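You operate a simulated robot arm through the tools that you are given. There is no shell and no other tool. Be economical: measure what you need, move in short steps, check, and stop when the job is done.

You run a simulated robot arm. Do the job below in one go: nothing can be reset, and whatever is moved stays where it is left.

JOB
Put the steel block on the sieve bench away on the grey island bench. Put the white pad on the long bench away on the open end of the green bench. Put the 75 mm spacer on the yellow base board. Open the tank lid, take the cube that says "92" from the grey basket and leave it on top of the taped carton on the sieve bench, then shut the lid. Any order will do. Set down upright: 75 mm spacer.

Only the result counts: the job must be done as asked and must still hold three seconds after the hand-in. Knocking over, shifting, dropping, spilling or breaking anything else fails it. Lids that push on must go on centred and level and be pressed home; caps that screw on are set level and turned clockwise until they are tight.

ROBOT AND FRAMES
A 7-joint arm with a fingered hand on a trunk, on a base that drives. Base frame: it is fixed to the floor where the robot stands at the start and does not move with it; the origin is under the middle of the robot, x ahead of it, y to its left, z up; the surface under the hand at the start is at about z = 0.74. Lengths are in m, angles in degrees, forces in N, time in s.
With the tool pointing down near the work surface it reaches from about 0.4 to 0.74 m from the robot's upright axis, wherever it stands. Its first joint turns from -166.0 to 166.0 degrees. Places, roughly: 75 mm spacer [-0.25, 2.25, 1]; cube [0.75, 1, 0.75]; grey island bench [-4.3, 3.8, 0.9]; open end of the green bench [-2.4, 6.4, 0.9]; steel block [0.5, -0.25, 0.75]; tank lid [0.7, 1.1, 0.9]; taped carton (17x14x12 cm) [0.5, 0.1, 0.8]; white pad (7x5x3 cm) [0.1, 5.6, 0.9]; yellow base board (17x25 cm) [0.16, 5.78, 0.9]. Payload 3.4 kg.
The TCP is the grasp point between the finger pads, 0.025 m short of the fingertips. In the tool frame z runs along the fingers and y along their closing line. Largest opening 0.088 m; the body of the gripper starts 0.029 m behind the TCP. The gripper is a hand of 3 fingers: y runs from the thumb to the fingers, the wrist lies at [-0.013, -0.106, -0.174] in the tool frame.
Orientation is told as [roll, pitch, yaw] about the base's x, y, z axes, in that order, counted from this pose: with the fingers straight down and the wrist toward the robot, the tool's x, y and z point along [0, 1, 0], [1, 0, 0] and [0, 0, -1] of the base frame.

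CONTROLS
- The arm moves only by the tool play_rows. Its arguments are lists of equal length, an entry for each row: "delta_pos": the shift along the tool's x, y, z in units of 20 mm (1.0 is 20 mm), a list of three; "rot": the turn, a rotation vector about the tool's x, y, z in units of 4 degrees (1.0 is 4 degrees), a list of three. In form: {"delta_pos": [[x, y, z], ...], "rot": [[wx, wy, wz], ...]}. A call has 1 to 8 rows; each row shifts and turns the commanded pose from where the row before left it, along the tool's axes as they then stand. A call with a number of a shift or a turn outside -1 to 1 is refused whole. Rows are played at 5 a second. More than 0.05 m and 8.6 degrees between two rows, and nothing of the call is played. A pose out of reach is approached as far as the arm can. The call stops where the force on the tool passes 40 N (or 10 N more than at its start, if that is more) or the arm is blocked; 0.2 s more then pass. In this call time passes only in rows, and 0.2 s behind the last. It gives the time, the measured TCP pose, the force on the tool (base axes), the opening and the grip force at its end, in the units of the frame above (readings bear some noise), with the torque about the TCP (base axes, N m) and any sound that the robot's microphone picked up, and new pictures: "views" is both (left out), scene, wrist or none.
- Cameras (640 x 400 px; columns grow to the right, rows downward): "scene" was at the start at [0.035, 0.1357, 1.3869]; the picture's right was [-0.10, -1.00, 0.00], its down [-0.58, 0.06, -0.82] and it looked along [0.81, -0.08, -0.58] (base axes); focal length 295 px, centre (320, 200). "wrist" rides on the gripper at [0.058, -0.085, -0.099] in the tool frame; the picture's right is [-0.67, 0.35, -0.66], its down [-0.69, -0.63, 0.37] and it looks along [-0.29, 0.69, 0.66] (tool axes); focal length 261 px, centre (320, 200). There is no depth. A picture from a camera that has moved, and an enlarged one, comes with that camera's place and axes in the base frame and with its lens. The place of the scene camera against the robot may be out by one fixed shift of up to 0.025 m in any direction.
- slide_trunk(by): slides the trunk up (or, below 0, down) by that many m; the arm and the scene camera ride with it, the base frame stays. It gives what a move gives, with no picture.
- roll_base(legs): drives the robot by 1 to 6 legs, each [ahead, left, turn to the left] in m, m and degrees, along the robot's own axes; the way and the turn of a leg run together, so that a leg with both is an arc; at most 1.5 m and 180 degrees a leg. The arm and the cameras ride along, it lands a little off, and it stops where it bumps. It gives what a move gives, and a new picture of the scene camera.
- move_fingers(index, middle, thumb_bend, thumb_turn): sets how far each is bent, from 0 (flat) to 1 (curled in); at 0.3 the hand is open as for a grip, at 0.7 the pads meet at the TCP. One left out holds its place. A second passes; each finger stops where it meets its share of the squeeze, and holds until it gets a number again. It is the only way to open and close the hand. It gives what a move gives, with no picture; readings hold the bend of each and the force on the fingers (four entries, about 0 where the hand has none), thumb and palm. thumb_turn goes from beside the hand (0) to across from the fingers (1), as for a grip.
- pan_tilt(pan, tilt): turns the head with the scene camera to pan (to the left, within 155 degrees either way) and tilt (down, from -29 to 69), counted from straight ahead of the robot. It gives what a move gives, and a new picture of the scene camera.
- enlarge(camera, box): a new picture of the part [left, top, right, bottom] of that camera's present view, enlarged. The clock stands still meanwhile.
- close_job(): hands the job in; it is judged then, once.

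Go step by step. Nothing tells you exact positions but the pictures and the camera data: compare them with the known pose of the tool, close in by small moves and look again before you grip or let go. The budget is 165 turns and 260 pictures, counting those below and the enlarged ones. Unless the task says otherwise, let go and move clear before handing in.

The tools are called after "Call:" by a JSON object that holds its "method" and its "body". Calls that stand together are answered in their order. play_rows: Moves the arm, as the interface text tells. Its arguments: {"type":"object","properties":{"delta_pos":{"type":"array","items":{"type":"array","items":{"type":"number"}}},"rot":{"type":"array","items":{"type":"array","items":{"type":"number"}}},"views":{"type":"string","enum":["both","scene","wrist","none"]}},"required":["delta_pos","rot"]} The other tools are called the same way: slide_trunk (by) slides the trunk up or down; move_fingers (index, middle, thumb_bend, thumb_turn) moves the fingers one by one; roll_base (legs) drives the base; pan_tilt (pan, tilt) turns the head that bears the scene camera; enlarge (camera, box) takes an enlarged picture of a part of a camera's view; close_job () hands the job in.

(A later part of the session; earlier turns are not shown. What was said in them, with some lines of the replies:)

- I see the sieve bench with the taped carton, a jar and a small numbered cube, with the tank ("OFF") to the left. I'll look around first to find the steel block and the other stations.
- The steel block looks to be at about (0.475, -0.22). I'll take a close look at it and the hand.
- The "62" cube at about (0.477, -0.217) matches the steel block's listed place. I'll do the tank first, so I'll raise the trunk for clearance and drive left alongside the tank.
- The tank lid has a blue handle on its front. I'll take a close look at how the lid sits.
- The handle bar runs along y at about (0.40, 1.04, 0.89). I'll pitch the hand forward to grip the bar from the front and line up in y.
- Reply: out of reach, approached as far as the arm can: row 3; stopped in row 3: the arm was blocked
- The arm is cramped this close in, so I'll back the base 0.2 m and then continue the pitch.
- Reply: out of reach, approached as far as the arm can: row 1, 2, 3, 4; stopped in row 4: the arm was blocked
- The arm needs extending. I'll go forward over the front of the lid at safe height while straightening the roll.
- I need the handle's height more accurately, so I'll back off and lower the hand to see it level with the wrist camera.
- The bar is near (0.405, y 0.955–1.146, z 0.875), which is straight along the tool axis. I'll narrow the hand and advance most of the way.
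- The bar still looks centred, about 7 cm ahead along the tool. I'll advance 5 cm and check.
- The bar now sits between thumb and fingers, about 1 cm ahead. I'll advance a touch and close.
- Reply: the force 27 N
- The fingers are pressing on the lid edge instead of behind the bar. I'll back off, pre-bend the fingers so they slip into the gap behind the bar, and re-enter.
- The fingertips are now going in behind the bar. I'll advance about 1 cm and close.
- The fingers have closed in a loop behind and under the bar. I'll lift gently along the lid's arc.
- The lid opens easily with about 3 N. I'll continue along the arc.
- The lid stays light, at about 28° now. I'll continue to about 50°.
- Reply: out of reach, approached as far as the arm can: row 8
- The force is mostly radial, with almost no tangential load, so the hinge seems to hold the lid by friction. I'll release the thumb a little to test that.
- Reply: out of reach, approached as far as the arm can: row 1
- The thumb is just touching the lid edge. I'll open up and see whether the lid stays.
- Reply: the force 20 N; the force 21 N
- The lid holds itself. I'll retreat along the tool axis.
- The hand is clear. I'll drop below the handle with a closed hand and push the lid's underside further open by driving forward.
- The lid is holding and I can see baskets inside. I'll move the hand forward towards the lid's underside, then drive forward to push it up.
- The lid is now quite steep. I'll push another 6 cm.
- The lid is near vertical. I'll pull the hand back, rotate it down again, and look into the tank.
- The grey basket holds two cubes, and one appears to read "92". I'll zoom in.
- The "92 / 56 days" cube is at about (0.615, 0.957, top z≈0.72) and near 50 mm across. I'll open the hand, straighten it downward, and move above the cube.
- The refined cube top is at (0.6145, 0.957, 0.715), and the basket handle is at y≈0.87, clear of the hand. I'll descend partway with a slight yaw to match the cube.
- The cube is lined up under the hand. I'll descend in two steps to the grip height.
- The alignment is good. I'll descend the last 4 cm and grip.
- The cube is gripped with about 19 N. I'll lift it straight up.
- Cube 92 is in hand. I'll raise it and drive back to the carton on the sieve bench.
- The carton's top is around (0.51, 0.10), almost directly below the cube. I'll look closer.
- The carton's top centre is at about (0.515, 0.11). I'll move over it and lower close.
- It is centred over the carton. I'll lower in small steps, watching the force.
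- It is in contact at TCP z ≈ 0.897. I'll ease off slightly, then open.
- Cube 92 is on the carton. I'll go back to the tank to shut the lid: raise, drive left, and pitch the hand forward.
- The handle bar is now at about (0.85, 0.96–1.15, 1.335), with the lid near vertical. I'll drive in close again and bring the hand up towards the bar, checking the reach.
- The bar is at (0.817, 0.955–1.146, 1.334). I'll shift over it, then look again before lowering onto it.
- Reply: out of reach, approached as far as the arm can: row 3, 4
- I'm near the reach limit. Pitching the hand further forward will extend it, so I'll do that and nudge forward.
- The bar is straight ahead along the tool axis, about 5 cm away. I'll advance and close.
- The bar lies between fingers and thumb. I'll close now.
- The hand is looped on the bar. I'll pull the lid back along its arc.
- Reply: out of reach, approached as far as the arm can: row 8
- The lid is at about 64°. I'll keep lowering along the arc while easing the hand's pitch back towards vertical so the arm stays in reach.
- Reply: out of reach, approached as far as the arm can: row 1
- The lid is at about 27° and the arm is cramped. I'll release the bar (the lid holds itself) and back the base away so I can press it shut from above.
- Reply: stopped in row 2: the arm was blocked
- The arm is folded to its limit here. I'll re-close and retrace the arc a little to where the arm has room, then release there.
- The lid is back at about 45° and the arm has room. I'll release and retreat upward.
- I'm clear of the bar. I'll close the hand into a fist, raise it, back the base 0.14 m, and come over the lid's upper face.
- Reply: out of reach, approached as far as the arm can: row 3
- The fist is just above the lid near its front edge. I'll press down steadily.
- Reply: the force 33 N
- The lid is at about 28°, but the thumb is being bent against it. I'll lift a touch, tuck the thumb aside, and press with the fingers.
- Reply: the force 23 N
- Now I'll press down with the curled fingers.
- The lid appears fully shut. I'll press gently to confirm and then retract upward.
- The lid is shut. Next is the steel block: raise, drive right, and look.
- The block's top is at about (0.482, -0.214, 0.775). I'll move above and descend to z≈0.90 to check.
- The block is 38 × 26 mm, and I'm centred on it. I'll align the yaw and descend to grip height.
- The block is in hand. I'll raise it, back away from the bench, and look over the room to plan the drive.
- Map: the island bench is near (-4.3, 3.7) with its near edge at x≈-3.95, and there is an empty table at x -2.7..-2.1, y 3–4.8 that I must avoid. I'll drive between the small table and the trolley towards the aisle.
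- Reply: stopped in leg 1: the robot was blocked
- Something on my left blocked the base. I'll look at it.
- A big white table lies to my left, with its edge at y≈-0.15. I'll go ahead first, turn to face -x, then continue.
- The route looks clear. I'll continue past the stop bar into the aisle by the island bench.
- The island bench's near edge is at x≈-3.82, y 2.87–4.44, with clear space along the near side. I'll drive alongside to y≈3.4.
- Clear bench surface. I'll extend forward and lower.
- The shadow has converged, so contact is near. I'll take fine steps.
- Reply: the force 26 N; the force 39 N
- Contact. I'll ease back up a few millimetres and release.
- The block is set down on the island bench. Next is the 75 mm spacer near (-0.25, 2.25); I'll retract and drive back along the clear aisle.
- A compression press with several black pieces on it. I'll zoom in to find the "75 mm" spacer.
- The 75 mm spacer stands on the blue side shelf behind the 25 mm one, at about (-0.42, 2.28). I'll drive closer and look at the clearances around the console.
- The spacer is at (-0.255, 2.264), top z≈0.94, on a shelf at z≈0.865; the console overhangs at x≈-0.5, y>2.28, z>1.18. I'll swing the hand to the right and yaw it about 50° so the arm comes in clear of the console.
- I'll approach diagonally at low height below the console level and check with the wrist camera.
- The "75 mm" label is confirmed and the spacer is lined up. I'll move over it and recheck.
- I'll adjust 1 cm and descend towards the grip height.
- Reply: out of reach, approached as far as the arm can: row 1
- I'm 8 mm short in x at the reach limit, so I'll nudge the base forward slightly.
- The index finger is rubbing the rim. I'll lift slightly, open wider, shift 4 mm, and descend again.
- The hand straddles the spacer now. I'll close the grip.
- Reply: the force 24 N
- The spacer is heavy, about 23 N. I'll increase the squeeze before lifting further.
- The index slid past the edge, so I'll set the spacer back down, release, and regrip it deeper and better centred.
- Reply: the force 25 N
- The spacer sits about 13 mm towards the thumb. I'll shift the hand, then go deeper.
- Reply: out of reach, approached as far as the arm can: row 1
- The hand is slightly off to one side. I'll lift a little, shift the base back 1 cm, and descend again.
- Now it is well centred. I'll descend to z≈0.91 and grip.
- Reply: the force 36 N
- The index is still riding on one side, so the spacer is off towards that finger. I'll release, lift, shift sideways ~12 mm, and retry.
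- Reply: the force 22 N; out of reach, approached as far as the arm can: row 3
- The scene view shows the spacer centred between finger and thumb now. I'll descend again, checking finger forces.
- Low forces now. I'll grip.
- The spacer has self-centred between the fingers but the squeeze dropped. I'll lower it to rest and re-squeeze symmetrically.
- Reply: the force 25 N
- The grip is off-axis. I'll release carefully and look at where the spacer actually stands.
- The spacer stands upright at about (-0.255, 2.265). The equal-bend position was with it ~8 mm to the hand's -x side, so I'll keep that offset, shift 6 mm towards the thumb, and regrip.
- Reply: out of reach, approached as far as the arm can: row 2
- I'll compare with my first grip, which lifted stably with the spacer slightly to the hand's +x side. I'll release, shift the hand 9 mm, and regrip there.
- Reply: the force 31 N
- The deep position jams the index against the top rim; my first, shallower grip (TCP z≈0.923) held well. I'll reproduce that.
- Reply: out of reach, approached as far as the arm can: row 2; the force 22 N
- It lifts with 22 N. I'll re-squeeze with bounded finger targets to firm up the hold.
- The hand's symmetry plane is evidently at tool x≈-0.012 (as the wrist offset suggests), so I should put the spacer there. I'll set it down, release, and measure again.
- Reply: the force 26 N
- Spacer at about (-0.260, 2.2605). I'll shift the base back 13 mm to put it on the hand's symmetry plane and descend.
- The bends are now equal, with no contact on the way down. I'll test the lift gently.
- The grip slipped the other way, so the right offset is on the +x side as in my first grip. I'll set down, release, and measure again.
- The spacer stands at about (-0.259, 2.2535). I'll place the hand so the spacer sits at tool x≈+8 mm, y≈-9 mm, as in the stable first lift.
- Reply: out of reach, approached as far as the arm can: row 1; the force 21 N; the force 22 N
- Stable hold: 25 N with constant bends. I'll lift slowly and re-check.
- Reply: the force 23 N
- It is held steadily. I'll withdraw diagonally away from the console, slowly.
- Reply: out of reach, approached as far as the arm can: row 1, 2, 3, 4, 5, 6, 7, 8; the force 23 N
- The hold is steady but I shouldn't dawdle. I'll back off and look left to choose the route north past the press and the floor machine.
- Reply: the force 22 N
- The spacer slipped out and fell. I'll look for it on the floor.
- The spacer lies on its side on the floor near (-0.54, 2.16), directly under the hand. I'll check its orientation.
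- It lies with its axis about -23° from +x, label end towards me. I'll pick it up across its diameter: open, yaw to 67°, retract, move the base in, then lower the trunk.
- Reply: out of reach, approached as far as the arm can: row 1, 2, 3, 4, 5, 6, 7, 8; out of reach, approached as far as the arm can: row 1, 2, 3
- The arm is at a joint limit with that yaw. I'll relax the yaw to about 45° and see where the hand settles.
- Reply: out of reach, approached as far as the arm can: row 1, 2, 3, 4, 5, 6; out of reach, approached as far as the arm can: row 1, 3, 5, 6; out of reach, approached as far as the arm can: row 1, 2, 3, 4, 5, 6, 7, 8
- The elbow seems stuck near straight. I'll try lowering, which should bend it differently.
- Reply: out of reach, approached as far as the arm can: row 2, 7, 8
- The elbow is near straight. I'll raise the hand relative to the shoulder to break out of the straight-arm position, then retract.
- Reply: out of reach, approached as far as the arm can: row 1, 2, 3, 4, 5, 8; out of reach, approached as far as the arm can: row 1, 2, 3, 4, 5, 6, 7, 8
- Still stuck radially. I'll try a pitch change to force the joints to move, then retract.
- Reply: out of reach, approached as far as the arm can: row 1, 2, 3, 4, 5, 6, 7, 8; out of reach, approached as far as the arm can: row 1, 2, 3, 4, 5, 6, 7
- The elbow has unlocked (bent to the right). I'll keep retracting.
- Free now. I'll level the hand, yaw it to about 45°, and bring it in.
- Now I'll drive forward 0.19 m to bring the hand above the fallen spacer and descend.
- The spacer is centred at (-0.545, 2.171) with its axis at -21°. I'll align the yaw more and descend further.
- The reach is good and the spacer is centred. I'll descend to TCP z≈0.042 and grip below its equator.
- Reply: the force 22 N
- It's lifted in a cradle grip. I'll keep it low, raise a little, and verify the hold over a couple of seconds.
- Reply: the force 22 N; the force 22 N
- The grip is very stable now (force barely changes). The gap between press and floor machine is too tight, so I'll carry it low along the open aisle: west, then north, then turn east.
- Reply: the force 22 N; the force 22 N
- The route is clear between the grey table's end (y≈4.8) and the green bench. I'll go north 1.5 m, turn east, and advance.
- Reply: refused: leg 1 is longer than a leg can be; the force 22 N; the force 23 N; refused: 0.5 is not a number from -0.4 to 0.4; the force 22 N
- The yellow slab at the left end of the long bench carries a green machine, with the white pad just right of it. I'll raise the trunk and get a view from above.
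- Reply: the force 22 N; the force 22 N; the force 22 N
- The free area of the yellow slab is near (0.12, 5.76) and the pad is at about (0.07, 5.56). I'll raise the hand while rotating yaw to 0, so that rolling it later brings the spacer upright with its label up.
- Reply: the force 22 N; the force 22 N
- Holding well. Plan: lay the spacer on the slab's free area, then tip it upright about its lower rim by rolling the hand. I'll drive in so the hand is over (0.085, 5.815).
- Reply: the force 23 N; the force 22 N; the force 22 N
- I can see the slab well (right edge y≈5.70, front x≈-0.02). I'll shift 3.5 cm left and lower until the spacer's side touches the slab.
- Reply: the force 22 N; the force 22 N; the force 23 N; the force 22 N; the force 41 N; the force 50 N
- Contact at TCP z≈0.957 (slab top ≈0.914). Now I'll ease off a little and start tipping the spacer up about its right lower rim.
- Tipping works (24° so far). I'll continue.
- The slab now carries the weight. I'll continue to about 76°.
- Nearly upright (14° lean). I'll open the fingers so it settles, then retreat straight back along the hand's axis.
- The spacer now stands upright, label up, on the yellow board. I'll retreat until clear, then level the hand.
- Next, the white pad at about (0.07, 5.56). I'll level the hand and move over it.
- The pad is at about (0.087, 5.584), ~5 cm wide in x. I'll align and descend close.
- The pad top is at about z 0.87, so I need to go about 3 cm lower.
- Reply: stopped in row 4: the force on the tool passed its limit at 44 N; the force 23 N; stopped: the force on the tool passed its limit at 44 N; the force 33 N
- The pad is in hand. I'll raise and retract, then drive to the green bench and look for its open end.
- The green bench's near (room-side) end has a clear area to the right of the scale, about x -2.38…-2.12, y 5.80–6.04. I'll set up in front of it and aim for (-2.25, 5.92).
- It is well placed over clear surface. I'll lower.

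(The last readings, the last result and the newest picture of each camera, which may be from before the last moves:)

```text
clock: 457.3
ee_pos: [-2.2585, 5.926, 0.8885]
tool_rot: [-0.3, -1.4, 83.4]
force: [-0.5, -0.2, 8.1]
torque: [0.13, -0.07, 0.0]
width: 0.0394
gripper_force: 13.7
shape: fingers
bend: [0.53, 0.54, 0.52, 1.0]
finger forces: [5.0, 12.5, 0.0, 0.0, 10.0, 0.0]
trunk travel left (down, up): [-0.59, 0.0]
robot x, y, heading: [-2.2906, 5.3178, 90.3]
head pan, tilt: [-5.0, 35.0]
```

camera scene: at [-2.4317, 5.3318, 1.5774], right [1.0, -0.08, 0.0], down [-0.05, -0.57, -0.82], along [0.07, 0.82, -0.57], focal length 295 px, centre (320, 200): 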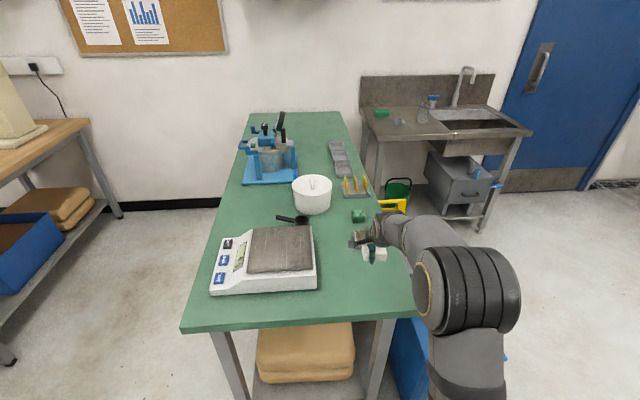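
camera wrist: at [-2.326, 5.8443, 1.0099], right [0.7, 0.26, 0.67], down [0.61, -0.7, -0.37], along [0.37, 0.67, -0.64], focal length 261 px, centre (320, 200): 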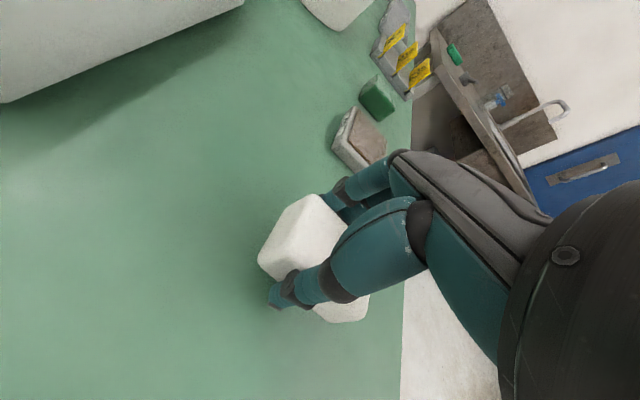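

Contact at z≈0.8885. I'll release and back up.

Call:
{"method": "move_fingers", "body": {"index": 0.42, "middle": 0.42, "thumb_bend": 0.42}}

Call:
{"method": "move_fingers", "body": {"index": 0.28, "middle": 0.28, "thumb_bend": 0.28}}

Call:
{"method": "play_rows", "body": {"delta_pos": [[0, 0, -0.5], [0, 0, -1], [0, 0, -1], [0, 0, -1], [0, 0, -1], [0, 0, -1], [0, 0, -1], [0, 0, -1]], "rot": [[0, 0, 0], [0, 0, 0], [0, 0, 0], [0, 0, 0], [0, 0, 0], [0, 0, 0], [0, 0, 0], [0, 0, 0]], "views": "both"}}

```text
clock: 458.3
ee_pos: [-2.2578, 5.9254, 0.8872]
tool_rot: [-0.4, -1.4, 83.3]
force: [-0.4, -1.9, 2.9]
torque: [0.03, -0.02, -0.03]
width: 0.0587
gripper_force: 1.8
shape: fingers
bend: [0.42, 0.43, 0.42, 0.99]
finger forces: [0.0, 2.8, 0.0, 0.1, 0.3, 0.0]
trunk travel left (down, up): [-0.59, 0.0]
robot x, y, heading: [-2.2882, 5.319, 90.3]
head pan, tilt: [-5.0, 35.0]
```

```text
clock: 459.3
ee_pos: [-2.2582, 5.9249, 0.8873]
tool_rot: [-0.4, -1.3, 83.5]
force: [0.8, 0.0, 0.3]
torque: [-0.01, 0.0, 0.0]
width: 0.0882
gripper_force: 0.1
shape: fingers
bend: [0.28, 0.28, 0.28, 0.97]
finger forces: [0.1, 0.0, 0.0, 0.0, 0.1, 0.0]
trunk travel left (down, up): [-0.59, 0.0]
robot x, y, heading: [-2.2897, 5.3182, 90.2]
head pan, tilt: [-5.0, 35.0]
```

```text
clock: 461.1
ee_pos: [-2.2589, 5.9217, 1.0372]
tool_rot: [-0.3, -1.2, 83.4]
force: [1.7, -0.6, -0.1]
torque: [-0.01, 0.01, 0.04]
width: 0.0884
gripper_force: 0.1
shape: fingers
bend: [0.28, 0.28, 0.28, 0.97]
finger forces: [0.0, 0.0, 0.1, 0.1, 0.0, 0.0]
trunk travel left (down, up): [-0.59, 0.0]
robot x, y, heading: [-2.2894, 5.316, 90.2]
head pan, tilt: [-5.0, 35.0]
camera scene: at [-2.4317, 5.3314, 1.5774], right [1.0, -0.08, 0.0], down [-0.05, -0.57, -0.82], along [0.07, 0.82, -0.57], focal length 295 px, centre (320, 200)
camera wrist: at [-2.3269, 5.8416, 1.1348], right [0.7, 0.26, 0.67], down [0.61, -0.7, -0.37], along [0.37, 0.67, -0.64], focal length 261 px, centre (320, 200)
```

scene: 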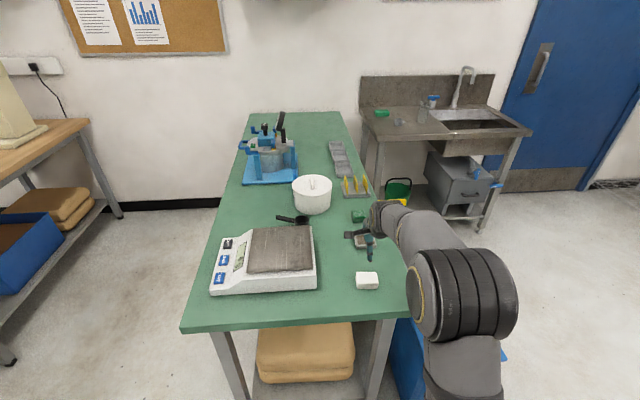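
wrist: 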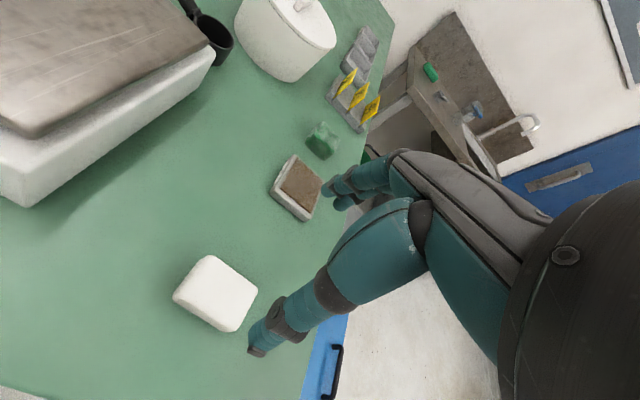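

All four parts look done: the pad is on the green bench's room-side end and the hand is clear. I'll hand in.

Call:
{"method": "close_job", "body": {}}

```text
The job is handed in.
```

The job is handed in with all four parts done and the hand clear, but the result is not known yet. The steel block is on the grey island bench, the white pad on the green bench, the 75 mm spacer upright on the yellow base board, and cube 92 on the taped carton with the tank lid shut.

Three things could count against it:
- **Spacer dropped:** it slipped out of the grip and fell to the floor once. I picked it up and set it upright on the board, label up.
- **Base bump:** the base was blocked once against the big white table. Nothing on it looked moved afterwards.
- **"Open end" was a judgement:** I took it to be the end facing the room, and put the pad on the clear spot right of the scale.
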